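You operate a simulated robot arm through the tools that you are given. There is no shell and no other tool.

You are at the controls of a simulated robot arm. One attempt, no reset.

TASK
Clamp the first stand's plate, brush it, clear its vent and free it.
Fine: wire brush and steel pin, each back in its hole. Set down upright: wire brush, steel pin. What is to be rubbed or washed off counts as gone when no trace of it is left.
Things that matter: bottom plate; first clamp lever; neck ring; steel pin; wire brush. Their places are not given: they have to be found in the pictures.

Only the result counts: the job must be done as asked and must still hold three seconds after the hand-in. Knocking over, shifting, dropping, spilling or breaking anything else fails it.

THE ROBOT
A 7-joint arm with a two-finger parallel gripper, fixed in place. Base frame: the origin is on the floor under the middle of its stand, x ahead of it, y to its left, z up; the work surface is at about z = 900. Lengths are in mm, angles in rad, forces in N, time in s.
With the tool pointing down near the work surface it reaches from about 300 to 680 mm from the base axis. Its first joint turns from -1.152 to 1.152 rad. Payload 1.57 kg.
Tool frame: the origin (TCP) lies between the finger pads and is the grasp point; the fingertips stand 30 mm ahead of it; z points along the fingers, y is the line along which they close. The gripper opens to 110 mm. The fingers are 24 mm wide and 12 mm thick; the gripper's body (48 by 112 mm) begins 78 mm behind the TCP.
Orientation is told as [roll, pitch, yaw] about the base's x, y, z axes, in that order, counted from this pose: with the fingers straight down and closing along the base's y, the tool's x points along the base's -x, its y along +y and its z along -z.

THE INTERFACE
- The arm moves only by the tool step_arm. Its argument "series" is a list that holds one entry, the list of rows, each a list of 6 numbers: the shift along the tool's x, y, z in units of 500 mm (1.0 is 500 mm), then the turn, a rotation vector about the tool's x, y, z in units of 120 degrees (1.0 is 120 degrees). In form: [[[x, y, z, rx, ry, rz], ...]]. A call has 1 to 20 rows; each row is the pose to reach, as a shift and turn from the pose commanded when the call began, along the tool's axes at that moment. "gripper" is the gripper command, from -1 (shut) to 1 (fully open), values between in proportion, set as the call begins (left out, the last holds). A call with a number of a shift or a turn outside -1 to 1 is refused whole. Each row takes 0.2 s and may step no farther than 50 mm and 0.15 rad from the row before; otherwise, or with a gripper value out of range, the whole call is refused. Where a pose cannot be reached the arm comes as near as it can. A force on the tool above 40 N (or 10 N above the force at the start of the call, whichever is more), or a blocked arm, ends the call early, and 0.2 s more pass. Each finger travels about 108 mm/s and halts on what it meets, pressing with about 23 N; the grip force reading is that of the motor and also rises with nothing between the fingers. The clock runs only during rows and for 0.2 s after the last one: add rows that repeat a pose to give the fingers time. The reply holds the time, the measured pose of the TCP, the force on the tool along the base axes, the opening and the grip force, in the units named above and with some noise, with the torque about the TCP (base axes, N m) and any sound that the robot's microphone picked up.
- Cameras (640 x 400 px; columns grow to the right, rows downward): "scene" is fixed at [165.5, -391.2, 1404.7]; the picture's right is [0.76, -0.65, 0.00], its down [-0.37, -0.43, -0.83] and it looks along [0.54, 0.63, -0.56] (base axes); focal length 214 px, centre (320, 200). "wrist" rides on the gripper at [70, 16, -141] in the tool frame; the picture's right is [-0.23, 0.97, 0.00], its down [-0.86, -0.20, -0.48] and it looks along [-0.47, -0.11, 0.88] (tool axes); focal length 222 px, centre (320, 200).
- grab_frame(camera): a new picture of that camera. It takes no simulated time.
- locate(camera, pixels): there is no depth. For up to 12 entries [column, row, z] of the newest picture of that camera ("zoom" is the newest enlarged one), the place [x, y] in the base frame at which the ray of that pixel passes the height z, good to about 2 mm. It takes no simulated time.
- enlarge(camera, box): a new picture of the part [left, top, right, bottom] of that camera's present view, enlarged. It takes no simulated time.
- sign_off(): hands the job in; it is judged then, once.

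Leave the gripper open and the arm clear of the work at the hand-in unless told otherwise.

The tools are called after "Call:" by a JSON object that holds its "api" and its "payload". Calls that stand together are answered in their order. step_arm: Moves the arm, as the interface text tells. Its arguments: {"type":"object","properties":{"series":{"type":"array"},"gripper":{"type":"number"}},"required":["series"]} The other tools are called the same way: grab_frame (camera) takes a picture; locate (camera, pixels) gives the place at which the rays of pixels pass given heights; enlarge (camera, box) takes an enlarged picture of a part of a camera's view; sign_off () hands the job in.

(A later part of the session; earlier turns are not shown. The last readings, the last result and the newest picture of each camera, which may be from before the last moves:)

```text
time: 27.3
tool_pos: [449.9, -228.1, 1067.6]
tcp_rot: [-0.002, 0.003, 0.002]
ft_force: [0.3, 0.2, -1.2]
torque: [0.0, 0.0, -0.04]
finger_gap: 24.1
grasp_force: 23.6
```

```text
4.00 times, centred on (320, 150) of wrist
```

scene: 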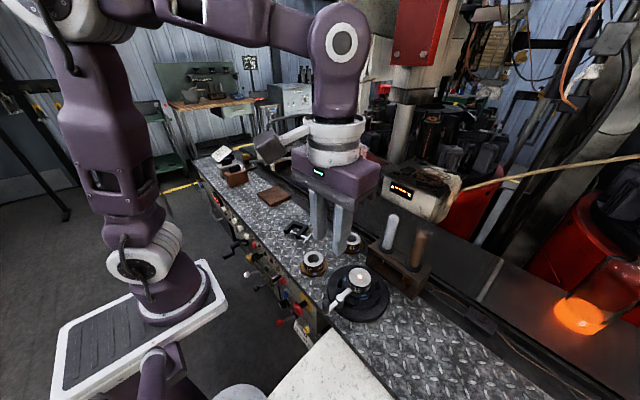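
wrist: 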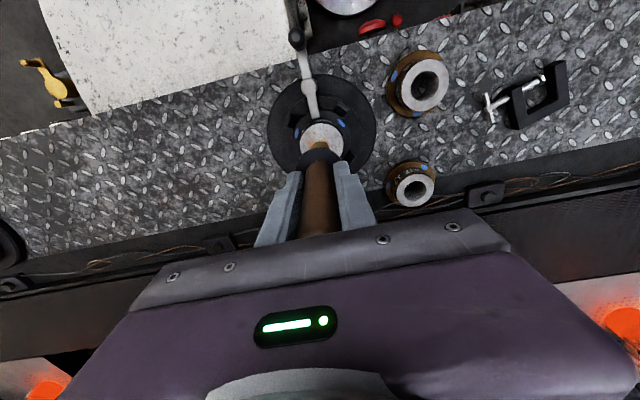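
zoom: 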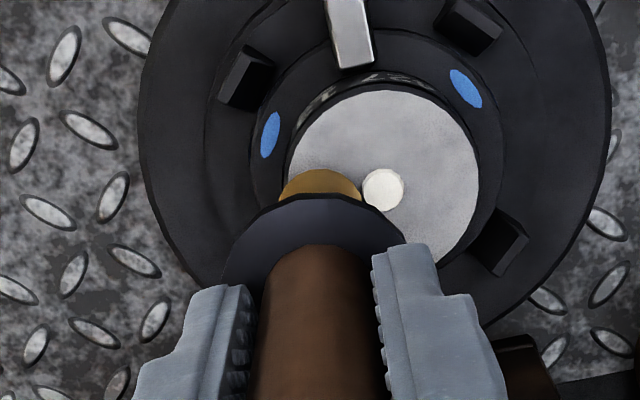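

The visible stains have gone. I'll raise the brush 20 mm and back it away toward the rack side to check the whole plate for traces.

Call:
{"api": "step_arm", "payload": {"series": [[[0, 0, -0.04, 0, 0, 0], [-0.05, -0.03, -0.05, 0, 0, 0], [-0.1, -0.06, -0.05, 0, 0, 0]]]}}

Call:
{"api": "enlarge", "payload": {"camera": "scene", "box": [335, 250, 385, 300]}}

Call:
{"api": "enlarge", "payload": {"camera": "wrist", "box": [290, 60, 370, 160]}}

```text
time: 28.1
tool_pos: [498.1, -259.5, 1093.0]
tcp_rot: [-0.003, -0.001, 0.003]
ft_force: [0.0, 0.4, -0.7]
torque: [0.03, -0.02, 0.0]
finger_gap: 24.0
grasp_force: 23.0
```

```text
8.00 times, centred on (360, 275) of scene
```

zoom: 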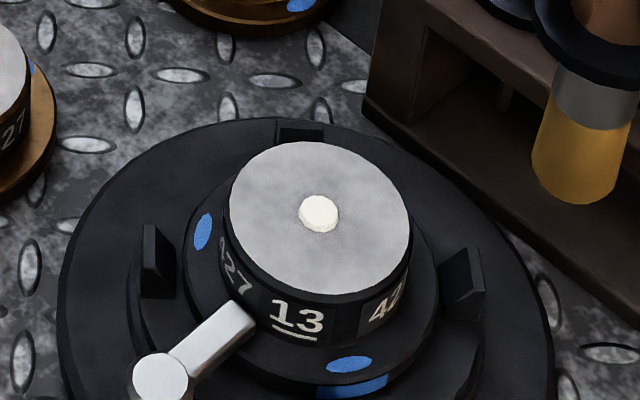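

```text
4.00 times, centred on (330, 110) of wrist
```

zoom: 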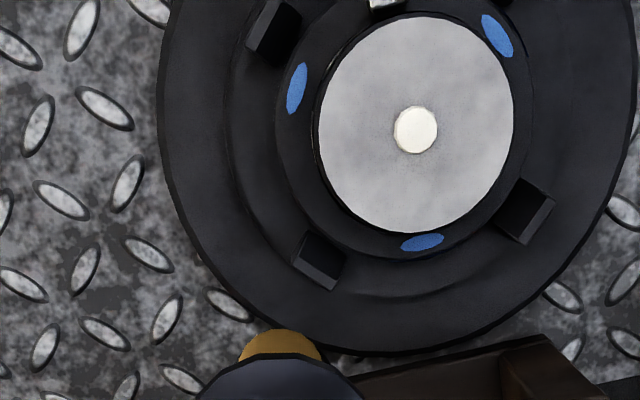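

The plate looks clean. I'll zoom tighter around the vent to check for any faint residue.

Call:
{"api": "enlarge", "payload": {"camera": "scene", "box": [346, 264, 374, 290]}}

Call:
{"api": "enlarge", "payload": {"camera": "wrist", "box": [325, 60, 381, 124]}}

```text
15.38 times, centred on (360, 277) of scene
```

zoom: 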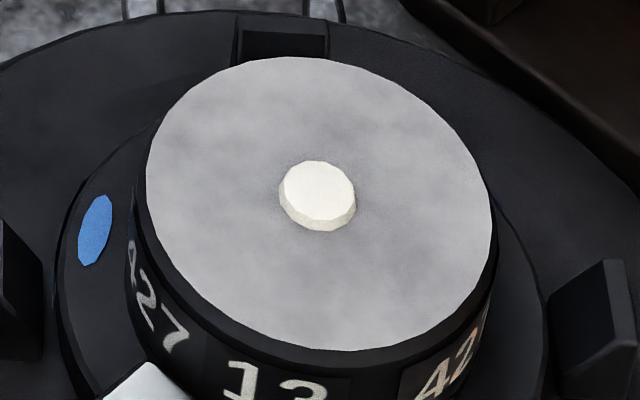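

```text
6.25 times, centred on (353, 92) of wrist
```

zoom: 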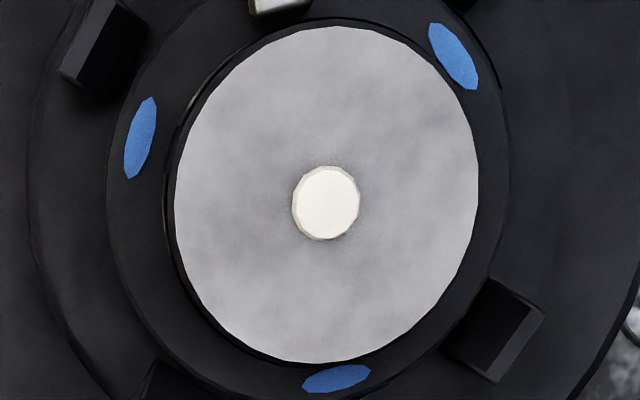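

The plate is clean; only the white plug remains, standing slightly proud. Now I'll bring the brush back over its hole, which reverses my accumulated shifts (+65 mm in x, -18.8 mm in y).

Call:
{"api": "step_arm", "payload": {"series": [[[-0.065, -0.0188, 0, 0, 0, 0], [-0.13, -0.0376, 0, 0, 0, 0], [-0.13, -0.0376, 0, 0, 0, 0]]]}}

Call:
{"api": "enlarge", "payload": {"camera": "scene", "box": [385, 235, 445, 295]}}

Call:
{"api": "enlarge", "payload": {"camera": "wrist", "box": [250, 100, 390, 220]}}

```text
time: 28.9
tool_pos: [565.6, -276.8, 1090.3]
tcp_rot: [-0.003, 0.0, 0.002]
ft_force: [0.2, 0.0, -0.8]
torque: [0.03, -0.03, -0.01]
finger_gap: 24.3
grasp_force: 22.8
```

```text
6.67 times, centred on (415, 265) of scene
```

zoom: 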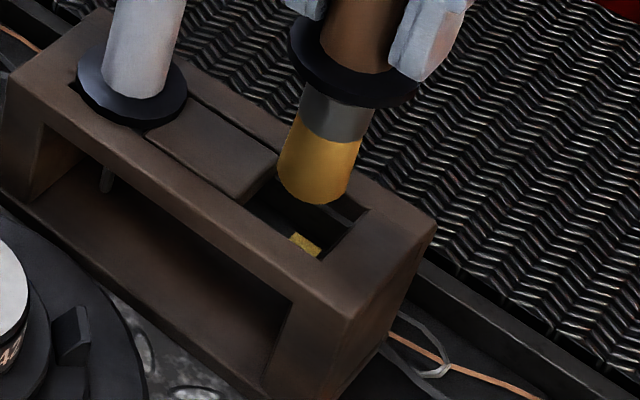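

```text
3.33 times, centred on (320, 160) of wrist
```

zoom: 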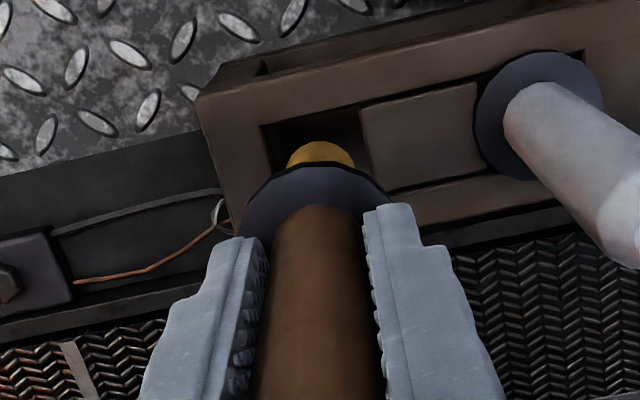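

The brush hangs over its slot just as when it was lifted out. I'll lower it 73 mm.

Call:
{"api": "step_arm", "payload": {"series": [[[0, 0, 0.04, 0, 0, 0], [0, 0, 0.08, 0, 0, 0], [0, 0, 0.115, 0, 0, 0], [0, 0, 0.138, 0, 0, 0], [0, 0, 0.147, 0, 0, 0]]]}}

Call:
{"api": "enlarge", "payload": {"camera": "scene", "box": [370, 215, 450, 305]}}

```text
time: 30.1
tool_pos: [564.9, -276.9, 1017.4]
tcp_rot: [-0.005, 0.0, 0.003]
ft_force: [1.1, 0.0, -1.1]
torque: [0.0, -0.01, 0.01]
finger_gap: 24.1
grasp_force: 22.8
```

```text
4.44 times, centred on (410, 260) of scene
```

zoom: 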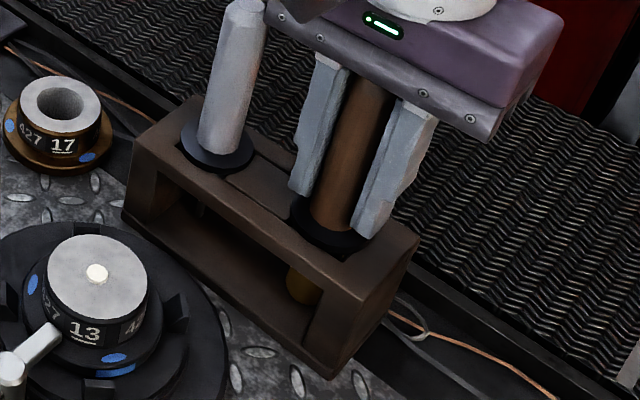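

The collar looks seated. I'll lower 1 mm more to confirm contact before releasing.

Call:
{"api": "step_arm", "payload": {"series": [[[0, 0, 0.002, 0, 0, 0], [0, 0, 0.003, 0, 0, 0]]]}}

```text
time: 30.7
tool_pos: [565.8, -277.2, 1017.6]
tcp_rot: [-0.002, 0.0, 0.001]
ft_force: [-0.5, 2.4, 8.0]
torque: [0.21, 0.21, -0.04]
finger_gap: 24.3
grasp_force: 22.8
```

There are 8 N of contact, so the collar rests on the rack. I'll open the fingers to 56 mm.

Call:
{"api": "step_arm", "payload": {"series": [[[0, 0, -0.001, 0, 0, 0], [0, 0, -0.001, 0, 0, 0], [0, 0, -0.001, 0, 0, 0]]], "gripper": 0.02}}

Call:
{"api": "enlarge", "payload": {"camera": "scene", "box": [370, 215, 450, 305]}}

Call:
{"api": "enlarge", "payload": {"camera": "wrist", "box": [220, 100, 440, 240]}}

```text
time: 31.5
tool_pos: [565.2, -276.3, 1016.4]
tcp_rot: [-0.001, 0.001, 0.001]
ft_force: [0.3, -0.5, 0.1]
torque: [-0.02, 0.02, 0.02]
finger_gap: 55.9
grasp_force: 0.2
```

```text
4.44 times, centred on (410, 260) of scene
```

zoom: 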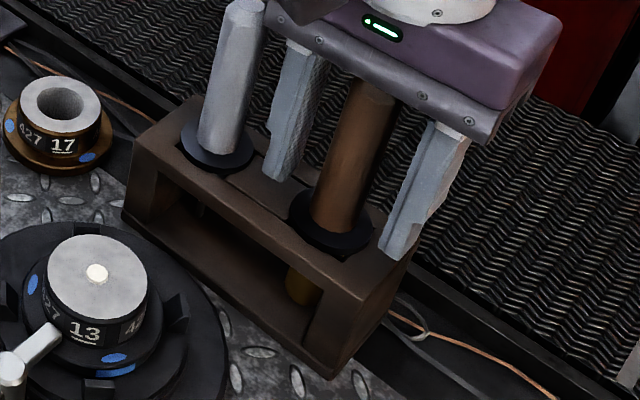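

```text
2.86 times, centred on (330, 170) of wrist
```

zoom: 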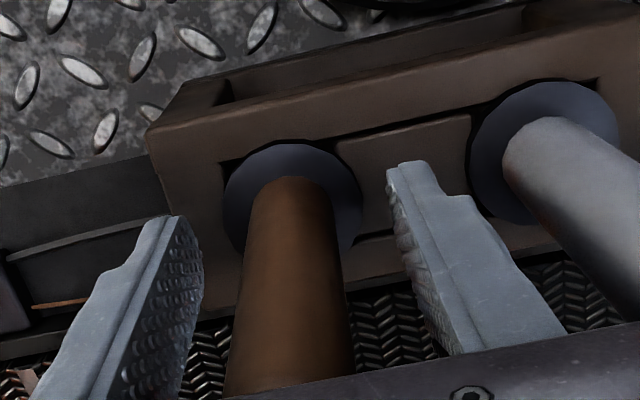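

The brush stands upright in its slot. I'll back out 70 mm, then shift over to the front of the pin (silver handle).

Call:
{"api": "step_arm", "payload": {"series": [[[0.045, 0, 0, 0, 0, 0], [0.09, 0, 0, 0, 0, 0], [0.14, 0, 0, 0, 0, 0], [0.14, 0.05, 0, 0, 0, 0], [0.14, 0.1, 0, 0, 0, 0], [0.14, 0.149, 0, 0, 0, 0], [0.14, 0.149, 0, 0, 0, 0]]]}}

Call:
{"api": "grab_frame", "payload": {"camera": "scene"}}

Call:
{"api": "enlarge", "payload": {"camera": "wrist", "box": [220, 120, 420, 240]}}

```text
time: 33.1
tool_pos: [494.5, -202.7, 1016.1]
tcp_rot: [-0.004, -0.001, 0.0]
ft_force: [-0.5, 0.4, -0.5]
torque: [-0.02, 0.04, -0.01]
finger_gap: 56.1
grasp_force: 0.1
```

```text
taken
```

scene: 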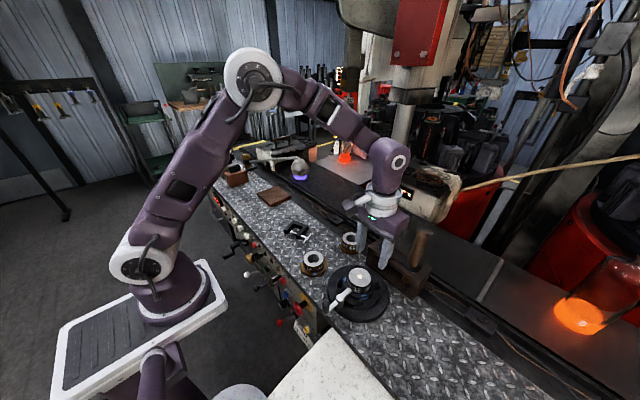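

```text
3.20 times, centred on (320, 180) of wrist
```

zoom: 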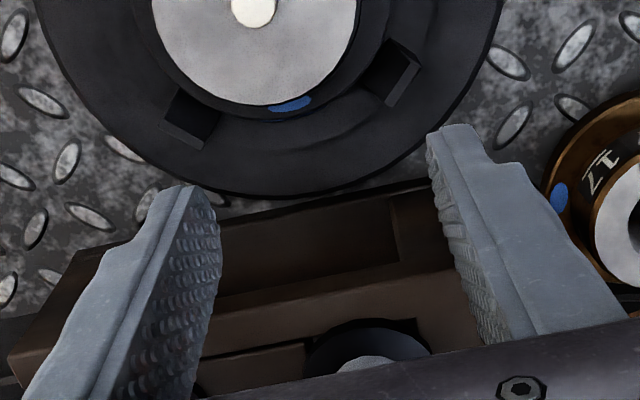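

The pin's collar is centred ahead of the fingers. I'll slide 70 mm forward.

Call:
{"api": "step_arm", "payload": {"series": [[[-0.045, 0, 0, 0, 0, 0], [-0.09, 0, 0, 0, 0, 0], [-0.12, 0, 0, 0, 0, 0], [-0.14, 0, 0, 0, 0, 0]]]}}

Call:
{"api": "enlarge", "payload": {"camera": "scene", "box": [360, 205, 450, 305]}}

Call:
{"api": "enlarge", "payload": {"camera": "wrist", "box": [220, 120, 420, 240]}}

```text
time: 34.1
tool_pos: [564.7, -203.8, 1016.3]
tcp_rot: [-0.001, 0.002, 0.001]
ft_force: [0.0, 0.4, 0.0]
torque: [0.0, 0.0, 0.0]
finger_gap: 56.1
grasp_force: 0.0
```

```text
4.00 times, centred on (405, 255) of scene
```

zoom: 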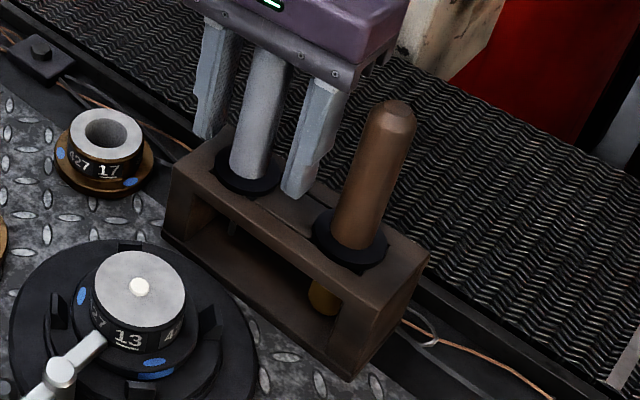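

```text
3.20 times, centred on (320, 180) of wrist
```

zoom: 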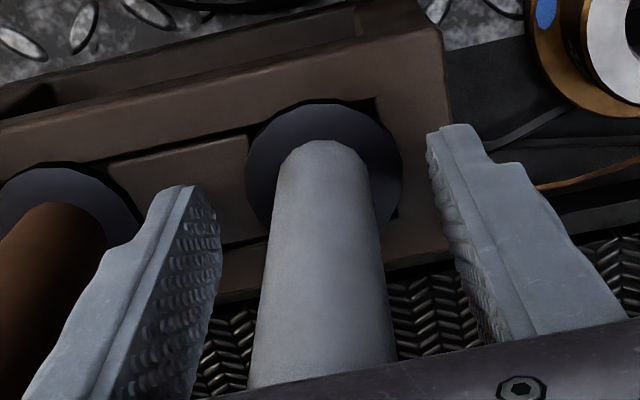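

The silver handle stands between the pads. I'll close the gripper.

Call:
{"api": "step_arm", "payload": {"series": [[[0, 0, 0, 0, 0, 0], [0, 0, 0, 0, 0, 0], [0, 0, 0, 0, 0, 0]]], "gripper": -1}}

```text
time: 34.9
tool_pos: [564.3, -203.6, 1016.8]
tcp_rot: [-0.005, -0.002, 0.001]
ft_force: [0.7, 0.3, 0.8]
torque: [0.03, 0.0, 0.02]
finger_gap: 23.9
grasp_force: 22.7
```

The pin is gripped at 23.9 mm with almost no side force. I'll lift it 74 mm straight up.

Call:
{"api": "step_arm", "payload": {"series": [[[0, 0, -0.02, 0, 0, 0], [0, 0, -0.05, 0, 0, 0], [0, 0, -0.08, 0, 0, 0], [0, 0, -0.115, 0, 0, 0], [0, 0, -0.148, 0, 0, 0]]]}}

Call:
{"api": "enlarge", "payload": {"camera": "scene", "box": [360, 205, 450, 305]}}

```text
time: 36.1
tool_pos: [564.3, -202.2, 1089.9]
tcp_rot: [-0.003, -0.001, 0.002]
ft_force: [0.0, 1.1, -1.6]
torque: [0.0, 0.0, -0.02]
finger_gap: 24.1
grasp_force: 23.0
```

```text
4.00 times, centred on (405, 255) of scene
```

zoom: 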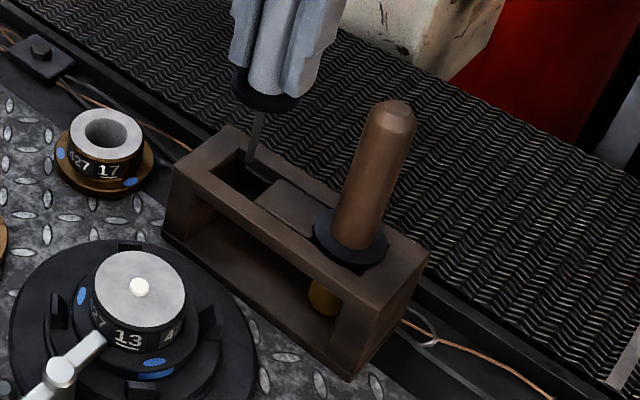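

The pin is lifted. I'll check that its tip, at zoom (251,162), is above the rack's top edge before moving sideways.

Call:
{"api": "enlarge", "payload": {"camera": "scene", "box": [365, 220, 410, 265]}}

Call:
{"api": "locate", "payload": {"camera": "scene", "pixels": [[387.75, 245.5, 970], [387.75, 245.5, 980], [387.75, 245.5, 990], [387.75, 245.5, 975]]}}

Call:
{"api": "enlarge", "payload": {"camera": "wrist", "box": [250, 90, 390, 210]}}

```text
8.89 times, centred on (388, 242) of scene
```

zoom: 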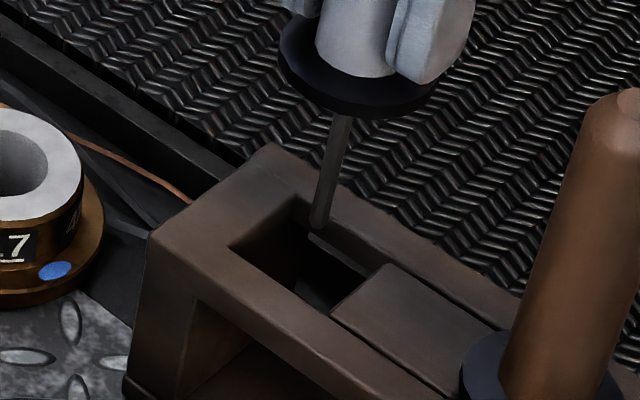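

```text
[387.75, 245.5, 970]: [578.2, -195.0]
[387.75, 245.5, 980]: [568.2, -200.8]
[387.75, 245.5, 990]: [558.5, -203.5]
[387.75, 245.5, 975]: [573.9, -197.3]
```

```text
3.33 times, centred on (320, 150) of wrist
```

zoom: 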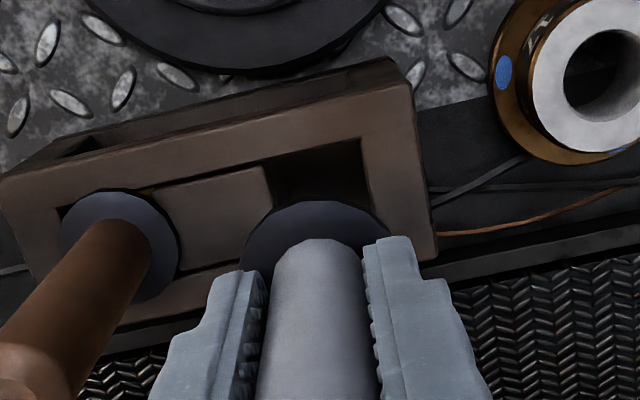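

The pin tip is at about z≈983, clear of the rack top. I'll carry it over the vent at (451,-210.5).

Call:
{"api": "step_arm", "payload": {"series": [[[0.0568, -0.0044, 0, 0, 0, 0], [0.1136, -0.0087, 0, 0, 0, 0], [0.1704, -0.0131, 0, 0, 0, 0], [0.2272, -0.0174, 0, 0, 0, 0], [0.2272, -0.0174, 0, 0, 0, 0]]]}}

Call:
{"api": "enlarge", "payload": {"camera": "scene", "box": [340, 250, 380, 290]}}

Call:
{"api": "enlarge", "payload": {"camera": "wrist", "box": [270, 90, 370, 200]}}

```text
time: 37.3
tool_pos: [449.2, -211.3, 1091.2]
tcp_rot: [-0.003, 0.0, 0.003]
ft_force: [-0.7, 0.6, -0.9]
torque: [-0.02, 0.0, 0.02]
finger_gap: 23.9
grasp_force: 23.1
```

```text
10.00 times, centred on (360, 270) of scene
```

zoom: 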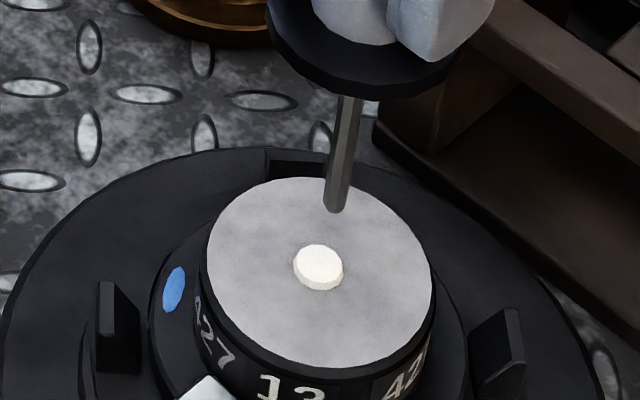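

```text
3.64 times, centred on (320, 145) of wrist
```

zoom: 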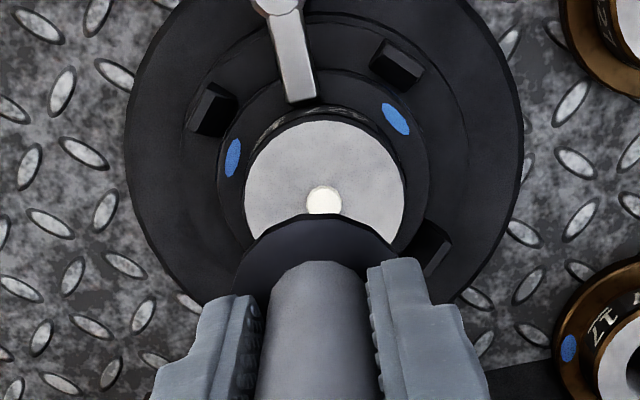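

I'll compare the positions of the tip, at zoom (334,211), and the plug, at zoom (319,262), at their heights.

Call:
{"api": "locate", "payload": {"camera": "zoom", "pixels": [[334, 210, 983], [334, 210, 980], [334, 210, 986], [319, 262, 962], [319, 262, 960]]}}

Call:
{"api": "enlarge", "payload": {"camera": "scene", "box": [340, 250, 380, 290]}}

Call:
{"api": "locate", "payload": {"camera": "zoom", "pixels": [[334, 210, 983], [334, 210, 980], [334, 210, 986], [319, 262, 962], [319, 262, 960]]}}

```text
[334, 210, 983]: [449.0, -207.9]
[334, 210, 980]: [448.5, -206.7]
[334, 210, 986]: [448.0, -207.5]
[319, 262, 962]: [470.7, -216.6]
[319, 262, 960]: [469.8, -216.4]
```

```text
10.00 times, centred on (360, 270) of scene
```

zoom: 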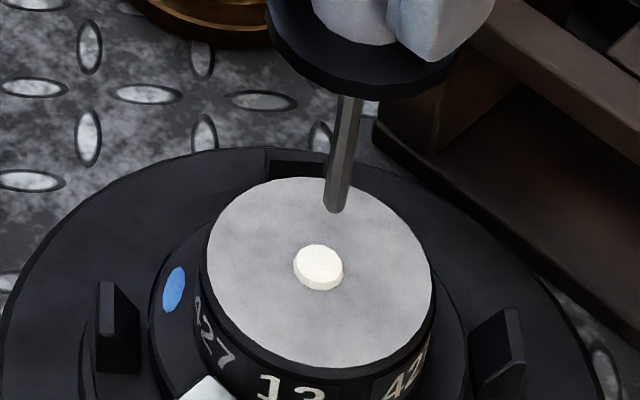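

```text
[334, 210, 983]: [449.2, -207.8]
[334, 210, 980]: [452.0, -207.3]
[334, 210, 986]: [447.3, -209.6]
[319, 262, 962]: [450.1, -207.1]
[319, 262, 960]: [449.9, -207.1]
```

They look aligned to about 1 mm. I'll repeat the reading several times to average out the noise.

Call:
{"api": "locate", "payload": {"camera": "zoom", "pixels": [[334, 210, 983], [334, 210, 983], [334, 210, 983], [334, 210, 983], [334, 210, 983], [334, 210, 983], [319, 263, 962], [319, 263, 962], [319, 263, 962], [319, 263, 962], [319, 263, 962], [319, 263, 962]]}}

```text
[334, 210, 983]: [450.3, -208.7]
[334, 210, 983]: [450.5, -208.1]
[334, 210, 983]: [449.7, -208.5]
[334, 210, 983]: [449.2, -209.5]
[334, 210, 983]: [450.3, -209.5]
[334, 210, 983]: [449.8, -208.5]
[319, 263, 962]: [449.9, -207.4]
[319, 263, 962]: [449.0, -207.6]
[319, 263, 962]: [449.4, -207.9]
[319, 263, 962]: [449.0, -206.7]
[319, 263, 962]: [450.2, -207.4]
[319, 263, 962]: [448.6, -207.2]
```

The tip is within about 1–1.5 mm of the plug's centre. I'll lower it to just above the plug, where the comparison is direct.

Call:
{"api": "step_arm", "payload": {"series": [[[0, 0.002, 0.016, 0, 0, 0], [0, 0.002, 0.032, 0, 0, 0]]]}}

Call:
{"api": "enlarge", "payload": {"camera": "scene", "box": [345, 255, 375, 285]}}

```text
time: 37.9
tool_pos: [450.4, -210.0, 1075.0]
tcp_rot: [-0.003, -0.001, 0.001]
ft_force: [0.7, -0.5, -1.2]
torque: [-0.02, 0.02, 0.0]
finger_gap: 24.4
grasp_force: 22.7
```

```text
13.33 times, centred on (360, 270) of scene
```

zoom: 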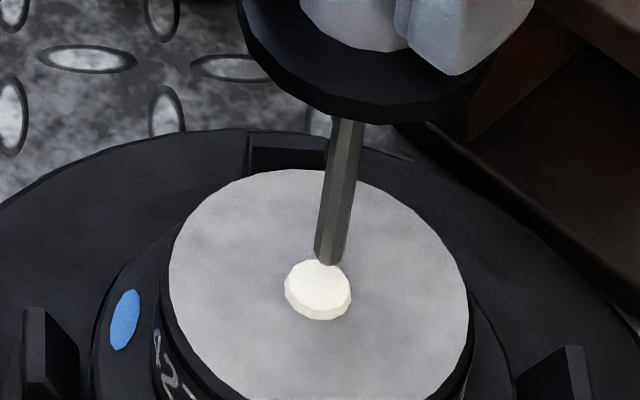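

By the pin's slope in the picture, the tip would land about 1.3 mm to the right of the plug's centre. I'll correct by (-1.0, +0.8) mm and lower 3 mm more to compare again.

Call:
{"api": "step_arm", "payload": {"series": [[[0.002, 0.0016, 0, 0, 0, 0], [0.002, 0.0016, 0.006, 0, 0, 0]]]}}

Call:
{"api": "enlarge", "payload": {"camera": "scene", "box": [345, 255, 375, 285]}}

```text
time: 38.5
tool_pos: [449.1, -209.4, 1071.6]
tcp_rot: [-0.004, 0.0, 0.002]
ft_force: [-0.4, 0.4, 0.2]
torque: [-0.01, 0.04, 0.04]
finger_gap: 23.8
grasp_force: 22.9
```

```text
13.33 times, centred on (360, 270) of scene
```

zoom: 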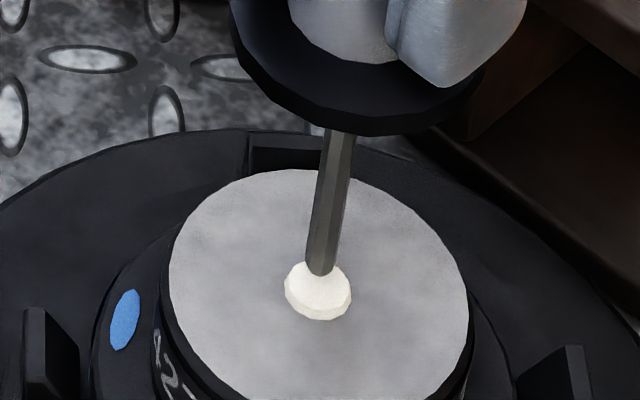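

The tip is now in line with the plug horizontally. I'll lower 2 mm more and watch for contact.

Call:
{"api": "step_arm", "payload": {"series": [[[0, 0, 0.002, 0, 0, 0], [0, 0, 0.004, 0, 0, 0]]]}}

Call:
{"api": "enlarge", "payload": {"camera": "scene", "box": [345, 255, 375, 285]}}

```text
time: 39.1
tool_pos: [450.0, -208.5, 1069.5]
tcp_rot: [-0.001, 0.0, 0.002]
ft_force: [-0.3, 0.4, -0.7]
torque: [0.0, 0.0, 0.0]
finger_gap: 24.2
grasp_force: 23.3
```

```text
13.33 times, centred on (360, 270) of scene
```

zoom: 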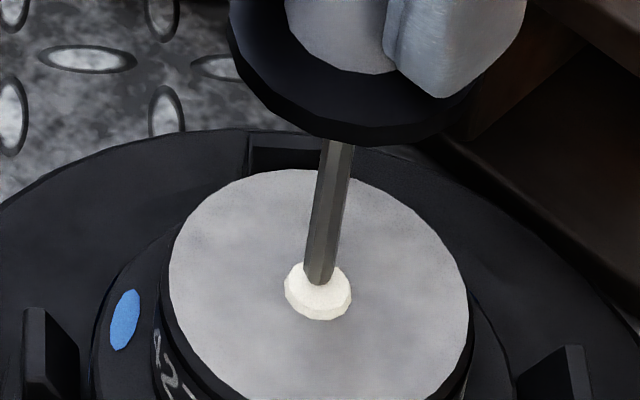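

There is no contact yet. I'll keep lowering in 1.5 mm steps.

Call:
{"api": "step_arm", "payload": {"series": [[[0, 0, 0.003, 0, 0, 0]]]}}

Call:
{"api": "enlarge", "payload": {"camera": "scene", "box": [345, 255, 375, 285]}}

Call:
{"api": "step_arm", "payload": {"series": [[[0, 0, 0.003, 0, 0, 0]]]}}

Call:
{"api": "enlarge", "payload": {"camera": "scene", "box": [345, 255, 375, 285]}}

```text
time: 39.5
tool_pos: [449.4, -208.5, 1068.6]
tcp_rot: [-0.003, 0.002, 0.002]
ft_force: [0.3, 0.4, -1.5]
torque: [-0.04, 0.05, 0.02]
finger_gap: 24.0
grasp_force: 23.5
```

```text
13.33 times, centred on (360, 270) of scene
```

zoom: 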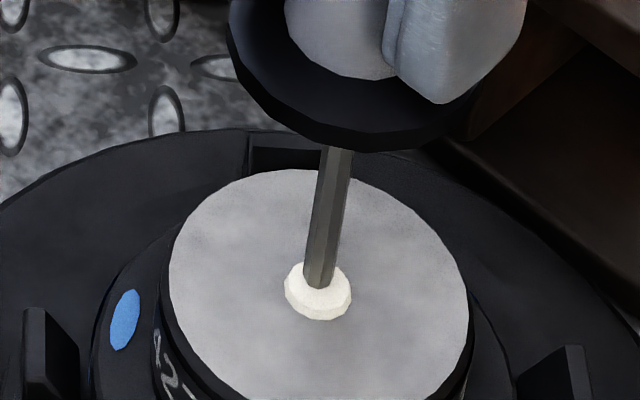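

```text
time: 39.9
tool_pos: [449.8, -208.6, 1066.8]
tcp_rot: [-0.002, 0.002, 0.004]
ft_force: [0.2, 0.3, -1.0]
torque: [0.02, -0.02, 0.03]
finger_gap: 23.8
grasp_force: 23.4
```

```text
13.33 times, centred on (360, 270) of scene
```

zoom: 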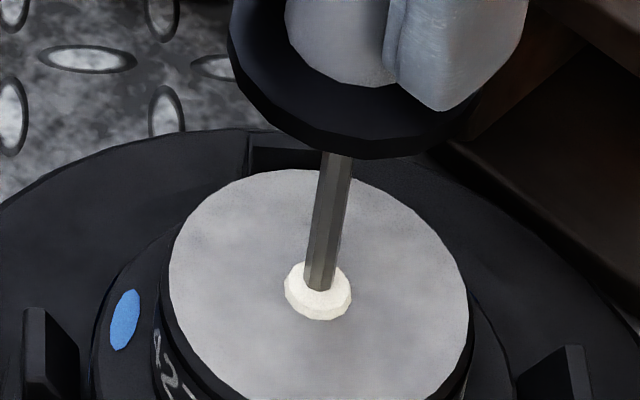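

The pin tip is entering the plug near its centre and there is no force yet. I'll continue down in small steps.

Call:
{"api": "step_arm", "payload": {"series": [[[0, 0, 0.003, 0, 0, 0], [0, 0, 0.006, 0, 0, 0], [0, 0, 0.009, 0, 0, 0]]]}}

Call:
{"api": "enlarge", "payload": {"camera": "scene", "box": [345, 255, 375, 285]}}

```text
time: 40.7
tool_pos: [450.4, -209.2, 1063.9]
tcp_rot: [-0.003, -0.002, 0.003]
ft_force: [2.0, 3.3, 22.5]
torque: [0.31, -0.1, -0.03]
finger_gap: 24.2
grasp_force: 23.3
```

```text
13.33 times, centred on (360, 270) of scene
```

zoom: 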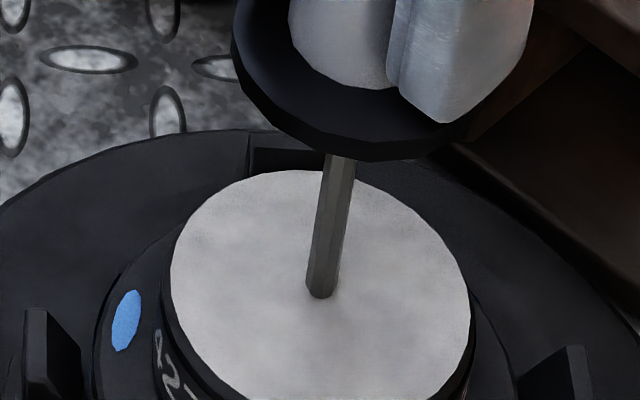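

The white plug has gone, and the tip now presses on the plate with 22 N. I'll lift off and look at the vent.

Call:
{"api": "step_arm", "payload": {"series": [[[0, 0, -0.01, 0, 0, 0], [0, 0, -0.03, 0, 0, 0], [0, 0, -0.052, 0, 0, 0]]]}}

Call:
{"api": "enlarge", "payload": {"camera": "scene", "box": [340, 250, 380, 290]}}

Call:
{"api": "enlarge", "payload": {"camera": "wrist", "box": [270, 90, 370, 200]}}

```text
time: 41.5
tool_pos: [449.9, -209.7, 1089.2]
tcp_rot: [-0.002, 0.001, 0.001]
ft_force: [-0.6, -0.8, -1.5]
torque: [-0.01, 0.0, -0.01]
finger_gap: 24.2
grasp_force: 22.8
```

```text
10.00 times, centred on (360, 270) of scene
```

zoom: 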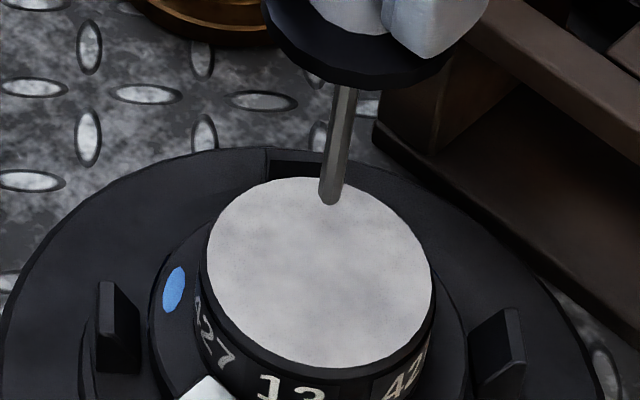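

```text
3.64 times, centred on (320, 145) of wrist
```

zoom: 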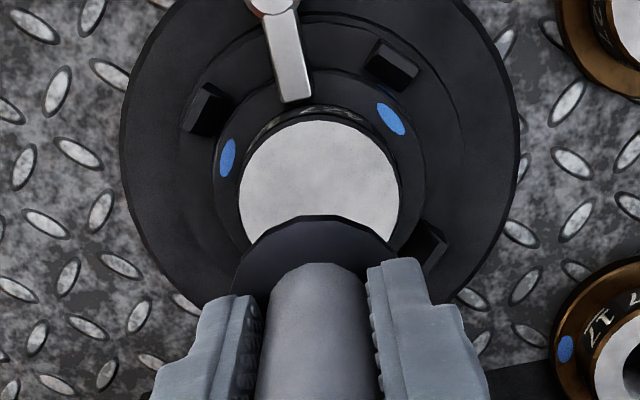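

The vent is clear and the plate is spotless. Now I'll return the pin to above its slot by reversing the accumulated shifts.

Call:
{"api": "step_arm", "payload": {"series": [[[0, 0, -0.005, 0, 0, 0], [-0.0573, 0.0034, -0.005, 0, 0, 0], [-0.1146, 0.0069, -0.005, 0, 0, 0], [-0.1719, 0.0103, -0.005, 0, 0, 0], [-0.2292, 0.0138, -0.005, 0, 0, 0], [-0.2292, 0.0138, -0.005, 0, 0, 0]]]}}

Call:
{"api": "enlarge", "payload": {"camera": "scene", "box": [365, 220, 410, 265]}}

```text
time: 42.9
tool_pos: [564.9, -202.9, 1091.9]
tcp_rot: [-0.001, 0.001, 0.002]
ft_force: [0.2, -0.1, -1.1]
torque: [0.01, -0.02, 0.0]
finger_gap: 23.9
grasp_force: 23.0
```

```text
8.89 times, centred on (388, 242) of scene
```

zoom: 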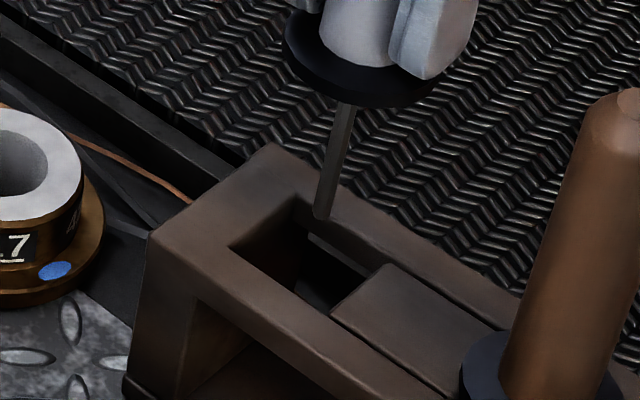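

This is almost identical to the lift-out picture; the pin sits about 2 mm higher in the grip. I'll lower it into the slot.

Call:
{"api": "step_arm", "payload": {"series": [[[0, 0, 0.03, 0, 0, 0], [0, 0, 0.06, 0, 0, 0], [0, 0, 0.09, 0, 0, 0], [0, 0, 0.12, 0, 0, 0], [0, 0, 0.138, 0, 0, 0], [0, 0, 0.146, 0, 0, 0]]]}}

Call:
{"api": "enlarge", "payload": {"camera": "scene", "box": [365, 220, 420, 275]}}

```text
time: 44.3
tool_pos: [564.4, -202.4, 1018.3]
tcp_rot: [-0.006, 0.001, 0.003]
ft_force: [0.3, -0.4, 0.1]
torque: [-0.02, 0.03, 0.02]
finger_gap: 24.1
grasp_force: 22.7
```

```text
7.27 times, centred on (392, 248) of scene
```

zoom: 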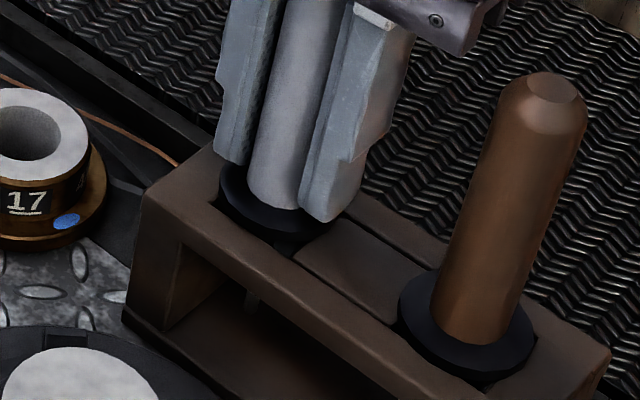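

The collar still seems a few millimetres up. I'll lower in 1 mm steps until it touches.

Call:
{"api": "step_arm", "payload": {"series": [[[0, 0, 0.002, 0, 0, 0], [0, 0, 0.004, 0, 0, 0]]]}}

Call:
{"api": "step_arm", "payload": {"series": [[[0, 0, 0.002, 0, 0, 0]]]}}

```text
time: 44.9
tool_pos: [564.8, -202.0, 1016.2]
tcp_rot: [-0.003, 0.001, 0.002]
ft_force: [-0.1, 0.4, -0.7]
torque: [0.02, -0.04, 0.01]
finger_gap: 23.9
grasp_force: 23.5
```

```text
time: 45.3
tool_pos: [563.9, -202.4, 1016.0]
tcp_rot: [-0.004, -0.001, 0.003]
ft_force: [-0.6, 0.0, -0.6]
torque: [-0.01, 0.02, 0.0]
finger_gap: 24.1
grasp_force: 23.1
```

No contact yet, so I'll continue carefully.

Call:
{"api": "step_arm", "payload": {"series": [[[0, 0, 0.002, 0, 0, 0]]]}}

Call:
{"api": "enlarge", "payload": {"camera": "scene", "box": [365, 220, 420, 275]}}

Call:
{"api": "enlarge", "payload": {"camera": "wrist", "box": [250, 120, 410, 240]}}

```text
time: 45.7
tool_pos: [563.2, -202.5, 1015.1]
tcp_rot: [-0.005, 0.001, 0.001]
ft_force: [0.2, 0.1, 3.1]
torque: [0.05, -0.05, 0.02]
finger_gap: 24.0
grasp_force: 23.2
```

```text
7.27 times, centred on (392, 248) of scene
```

zoom: 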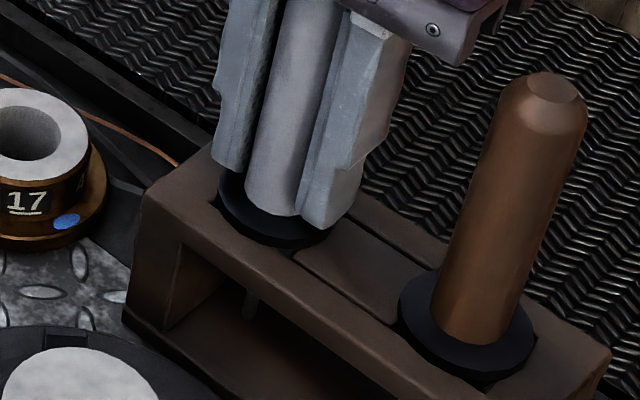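

```text
3.33 times, centred on (330, 180) of wrist
```

zoom: 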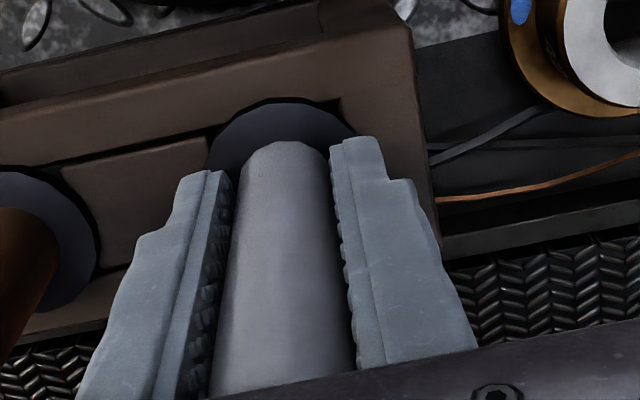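

The collar touches at 3 N and lies flat on the rack. I'll open the fingers.

Call:
{"api": "step_arm", "payload": {"series": [[[0, 0, 0, 0, 0, 0], [0, 0, 0, 0, 0, 0], [0, 0, 0, 0, 0, 0]]], "gripper": 0.02}}

Call:
{"api": "enlarge", "payload": {"camera": "scene", "box": [365, 210, 430, 285]}}

Call:
{"api": "enlarge", "payload": {"camera": "wrist", "box": [250, 120, 410, 240]}}

```text
time: 46.5
tool_pos: [563.8, -202.6, 1013.4]
tcp_rot: [-0.004, -0.001, 0.002]
ft_force: [0.8, -0.8, 0.3]
torque: [-0.01, -0.02, -0.01]
finger_gap: 56.4
grasp_force: 0.0
```

```text
5.33 times, centred on (398, 248) of scene
```

zoom: 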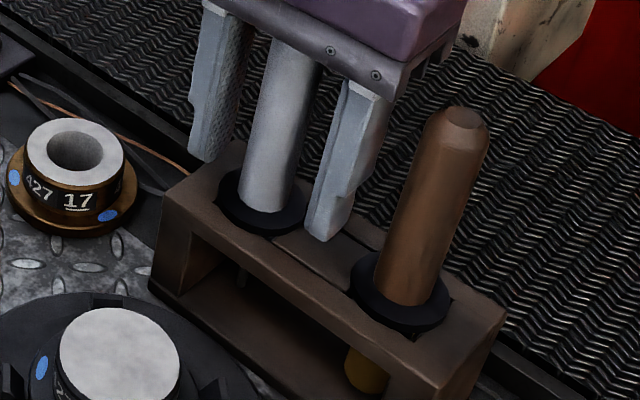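

```text
3.33 times, centred on (330, 180) of wrist
```

zoom: 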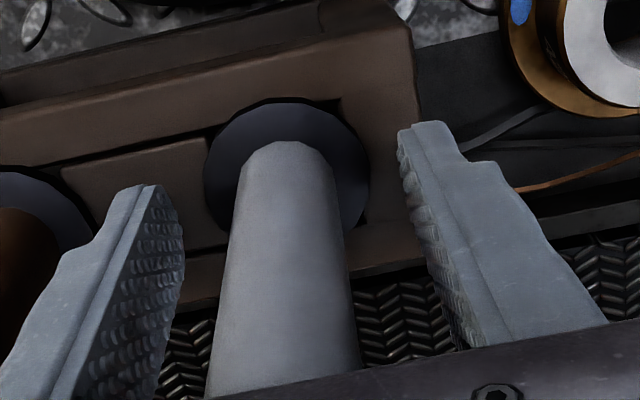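

The pin stands upright in its slot. I'll back out, rise, and go above the lever knob at about (342,-210), still with the fingers closing along y.

Call:
{"api": "step_arm", "payload": {"series": [[[0.045, 0, 0, 0, 0, 0], [0.09, 0, 0, 0, 0, 0], [0.14, 0, 0, 0, 0, 0], [0.14, 0, -0.08, 0, 0, 0], [0.14, 0, -0.16, 0, 0, 0], [0.22, -0.004, -0.16, 0, 0, 0], [0.3, -0.008, -0.16, 0, 0, 0], [0.37, -0.012, -0.16, 0, 0, 0], [0.444, -0.0148, -0.16, 0, 0, 0], [0.444, -0.0148, -0.16, 0, 0, 0]]], "gripper": 0.02}}

Call:
{"api": "grab_frame", "payload": {"camera": "wrist"}}

Call:
{"api": "enlarge", "payload": {"camera": "wrist", "box": [240, 90, 400, 220]}}

Call:
{"api": "enlarge", "payload": {"camera": "scene", "box": [340, 200, 450, 310]}}

```text
time: 48.7
tool_pos: [340.9, -210.6, 1092.9]
tcp_rot: [-0.004, 0.0, 0.002]
ft_force: [0.9, 0.2, -0.5]
torque: [0.0, -0.02, 0.0]
finger_gap: 56.0
grasp_force: 0.2
```

```text
taken
```

wrist: 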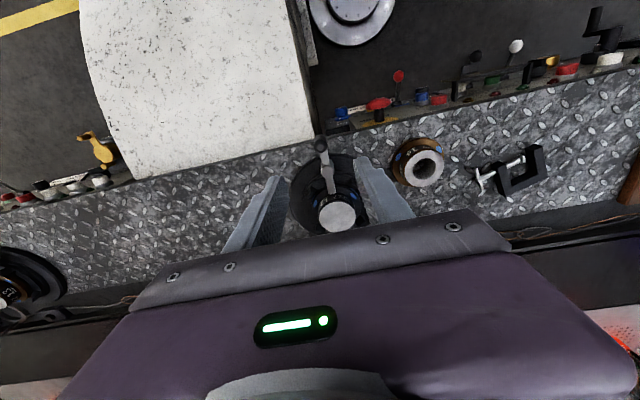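

```text
3.08 times, centred on (320, 155) of wrist
```

zoom: 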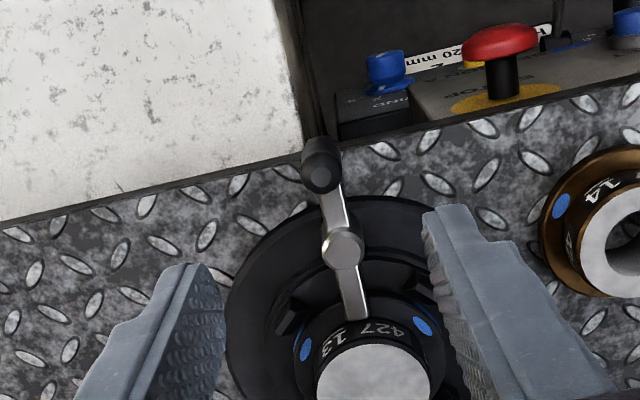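

```text
3.64 times, centred on (395, 255) of scene
```

zoom: 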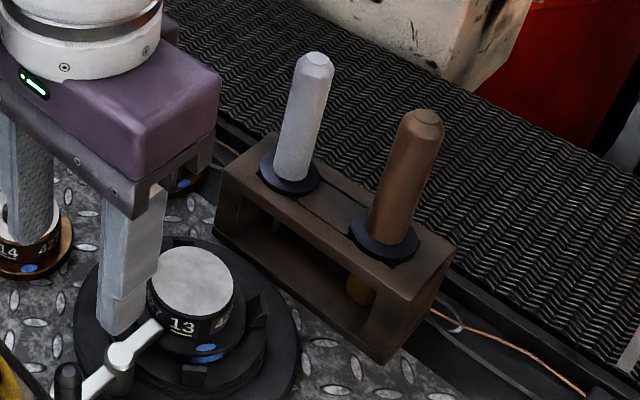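

Both tools stand upright in the rack, and the knob, at (322,176) in the zoom, is under the gripper. I'll check its position.

Call:
{"api": "enlarge", "payload": {"camera": "wrist", "box": [240, 90, 400, 220]}}

Call:
{"api": "locate", "payload": {"camera": "zoom", "pixels": [[322, 177, 976], [322, 177, 976], [322, 177, 976], [342, 250, 945], [342, 250, 945], [342, 250, 945]]}}

```text
3.08 times, centred on (320, 155) of wrist
```

zoom: 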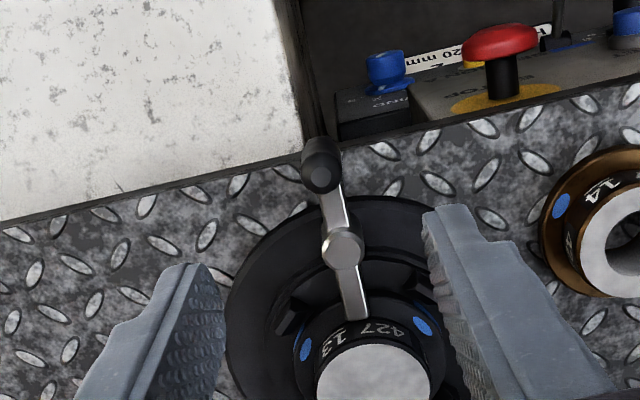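

```text
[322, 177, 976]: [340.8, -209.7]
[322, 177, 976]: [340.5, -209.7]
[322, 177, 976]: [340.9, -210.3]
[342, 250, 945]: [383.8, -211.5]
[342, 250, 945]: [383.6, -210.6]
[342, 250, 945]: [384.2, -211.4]
```

The knob is at (340.7,-210) and the hub at (384,-211). I'll narrow the fingers to 32 mm and descend around the knob.

Call:
{"api": "step_arm", "payload": {"series": [[[0, 0, 0, 0, 0, 0], [0, 0, 0.06, 0, 0, 0], [0, 0, 0.12, 0, 0, 0], [0, 0, 0.17, 0, 0, 0], [0, 0, 0.2, 0, 0, 0], [0, 0, 0.216, 0, 0, 0]]], "gripper": -0.42}}

Call:
{"api": "step_arm", "payload": {"series": [[[0, 0, 0, 0, 0, 0], [0, 0, 0, 0, 0, 0], [0, 0, 0, 0, 0, 0]]], "gripper": -1}}

```text
time: 50.1
tool_pos: [340.9, -210.3, 986.6]
tcp_rot: [-0.002, 0.0, 0.002]
ft_force: [-0.1, 0.5, -0.6]
torque: [-0.04, 0.04, 0.02]
finger_gap: 31.8
grasp_force: 0.0
```

```text
time: 50.9
tool_pos: [342.6, -209.9, 986.7]
tcp_rot: [-0.002, 0.002, 0.002]
ft_force: [1.3, 5.6, -5.0]
torque: [0.16, -0.31, 0.0]
finger_gap: 16.5
grasp_force: 31.7
```

The knob is gripped. I'll swing it back clockwise around the hub, first 45°.

Call:
{"api": "step_arm", "payload": {"series": [[[-0.00032, 0.00741, 0, 0, 0, 0.04167], [-0.00129, 0.01476, 0, 0, 0, 0.08333], [-0.0029, 0.022, 0, 0, 0, 0.125], [-0.00513, 0.02907, 0, 0, 0, 0.16667], [-0.00796, 0.03592, 0, 0, 0, 0.20833], [-0.01139, 0.0425, 0, 0, 0, 0.25], [-0.01537, 0.04875, 0, 0, 0, 0.29167], [-0.01989, 0.05464, 0, 0, 0, 0.33333], [-0.0249, 0.0601, 0, 0, 0, 0.375]]]}}

Call:
{"api": "enlarge", "payload": {"camera": "scene", "box": [300, 240, 390, 320]}}

```text
time: 52.9
tool_pos: [355.7, -180.0, 986.9]
tcp_rot: [-0.002, -0.005, -0.784]
ft_force: [-6.6, 7.1, 16.8]
torque: [0.54, 0.52, 0.01]
finger_gap: 16.5
grasp_force: 31.4
```

```text
5.00 times, centred on (345, 280) of scene
```

zoom: 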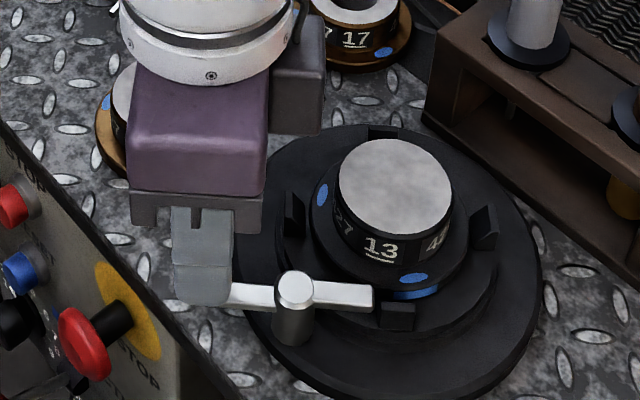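

The lever is halfway back. There is a little outward and vertical strain, so I'll ease 1 mm outward and 1 mm up while doing the remaining 45°.

Call:
{"api": "step_arm", "payload": {"series": [[[0.0012, 0.00741, -0.001, 0, 0, 0.04167], [0.0007, 0.01476, -0.002, 0, 0, 0.08333], [-0.0009, 0.022, -0.002, 0, 0, 0.125], [-0.00313, 0.02907, -0.002, 0, 0, 0.16667], [-0.00596, 0.03592, -0.002, 0, 0, 0.20833], [-0.00939, 0.0425, -0.002, 0, 0, 0.25], [-0.01337, 0.04875, -0.002, 0, 0, 0.29167], [-0.01789, 0.05464, -0.002, 0, 0, 0.33333], [-0.0229, 0.0601, -0.002, 0, 0, 0.375]]]}}

Call:
{"api": "enlarge", "payload": {"camera": "scene", "box": [300, 240, 390, 320]}}

```text
time: 54.9
tool_pos: [383.6, -167.5, 987.1]
tcp_rot: [0.0, -0.004, -1.57]
ft_force: [-4.4, -16.2, -10.2]
torque: [-0.92, 0.15, 0.09]
finger_gap: 16.3
grasp_force: 31.9
```

```text
5.00 times, centred on (345, 280) of scene
```

zoom: 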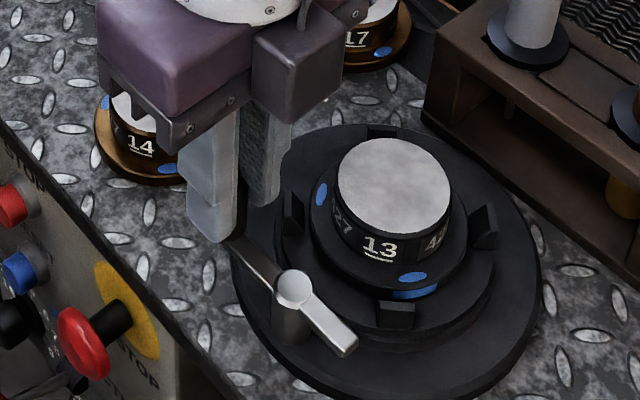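

The lever is nearly back at its starting position. I'll ease 1 mm inward and press a few degrees further to make sure it reaches its open stop.

Call:
{"api": "step_arm", "payload": {"series": [[[-0.002, 0, 0, 0, 0, 0], [-0.0022, 0.003, 0, 0, 0, 0.0167]]]}}

```text
time: 55.5
tool_pos: [384.2, -167.8, 987.7]
tcp_rot: [-0.003, -0.001, -1.604]
ft_force: [-18.5, -10.5, 11.2]
torque: [-0.09, 0.62, 0.14]
finger_gap: 16.3
grasp_force: 32.2
```

A resistance of -18 N along x shows the lever is against its open stop. I'll release it and check.

Call:
{"api": "step_arm", "payload": {"series": [[[0, -0.002, 0, 0, 0, 0], [0, -0.002, 0, 0, 0, 0], [0, -0.002, 0, 0, 0, 0]]], "gripper": -0.42}}

Call:
{"api": "step_arm", "payload": {"series": [[[0, 0, -0.04, 0, 0, 0], [0, 0, -0.12, 0, 0, 0], [0, 0, -0.2, 0, 0, 0], [0, 0, -0.28, 0, 0, 0], [0, 0, -0.36, 0, 0, 0]]]}}

Call:
{"api": "grab_frame", "payload": {"camera": "scene"}}

Call:
{"api": "enlarge", "payload": {"camera": "scene", "box": [310, 250, 400, 320]}}

Call:
{"api": "enlarge", "payload": {"camera": "wrist", "box": [250, 80, 450, 210]}}

```text
time: 56.3
tool_pos: [384.4, -166.7, 987.9]
tcp_rot: [-0.001, -0.003, -1.603]
ft_force: [0.1, -0.4, 0.9]
torque: [0.0, 0.02, -0.01]
finger_gap: 32.0
grasp_force: 0.1
```

```text
time: 57.5
tool_pos: [383.6, -166.5, 1168.1]
tcp_rot: [-0.001, -0.003, -1.606]
ft_force: [0.1, 0.1, 0.4]
torque: [0.01, 0.01, 0.03]
finger_gap: 31.8
grasp_force: 0.0
```

```text
taken
```

scene: 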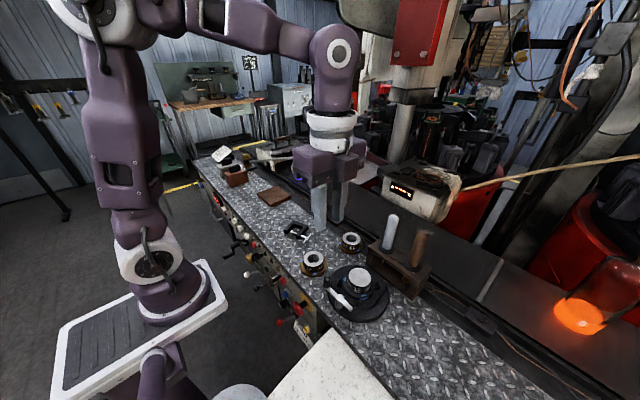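

```text
5.71 times, centred on (355, 285) of scene
```

zoom: 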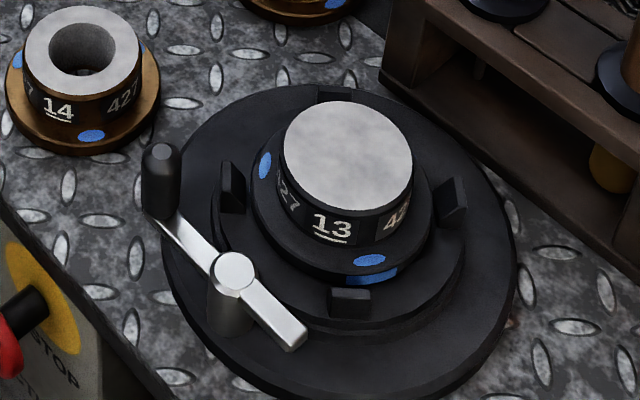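

```text
3.08 times, centred on (350, 145) of wrist
```

zoom: 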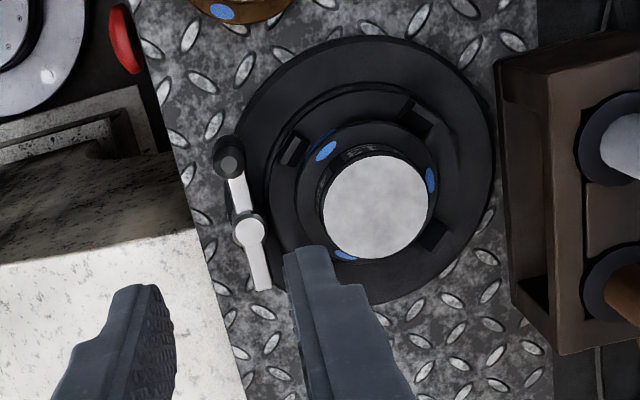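

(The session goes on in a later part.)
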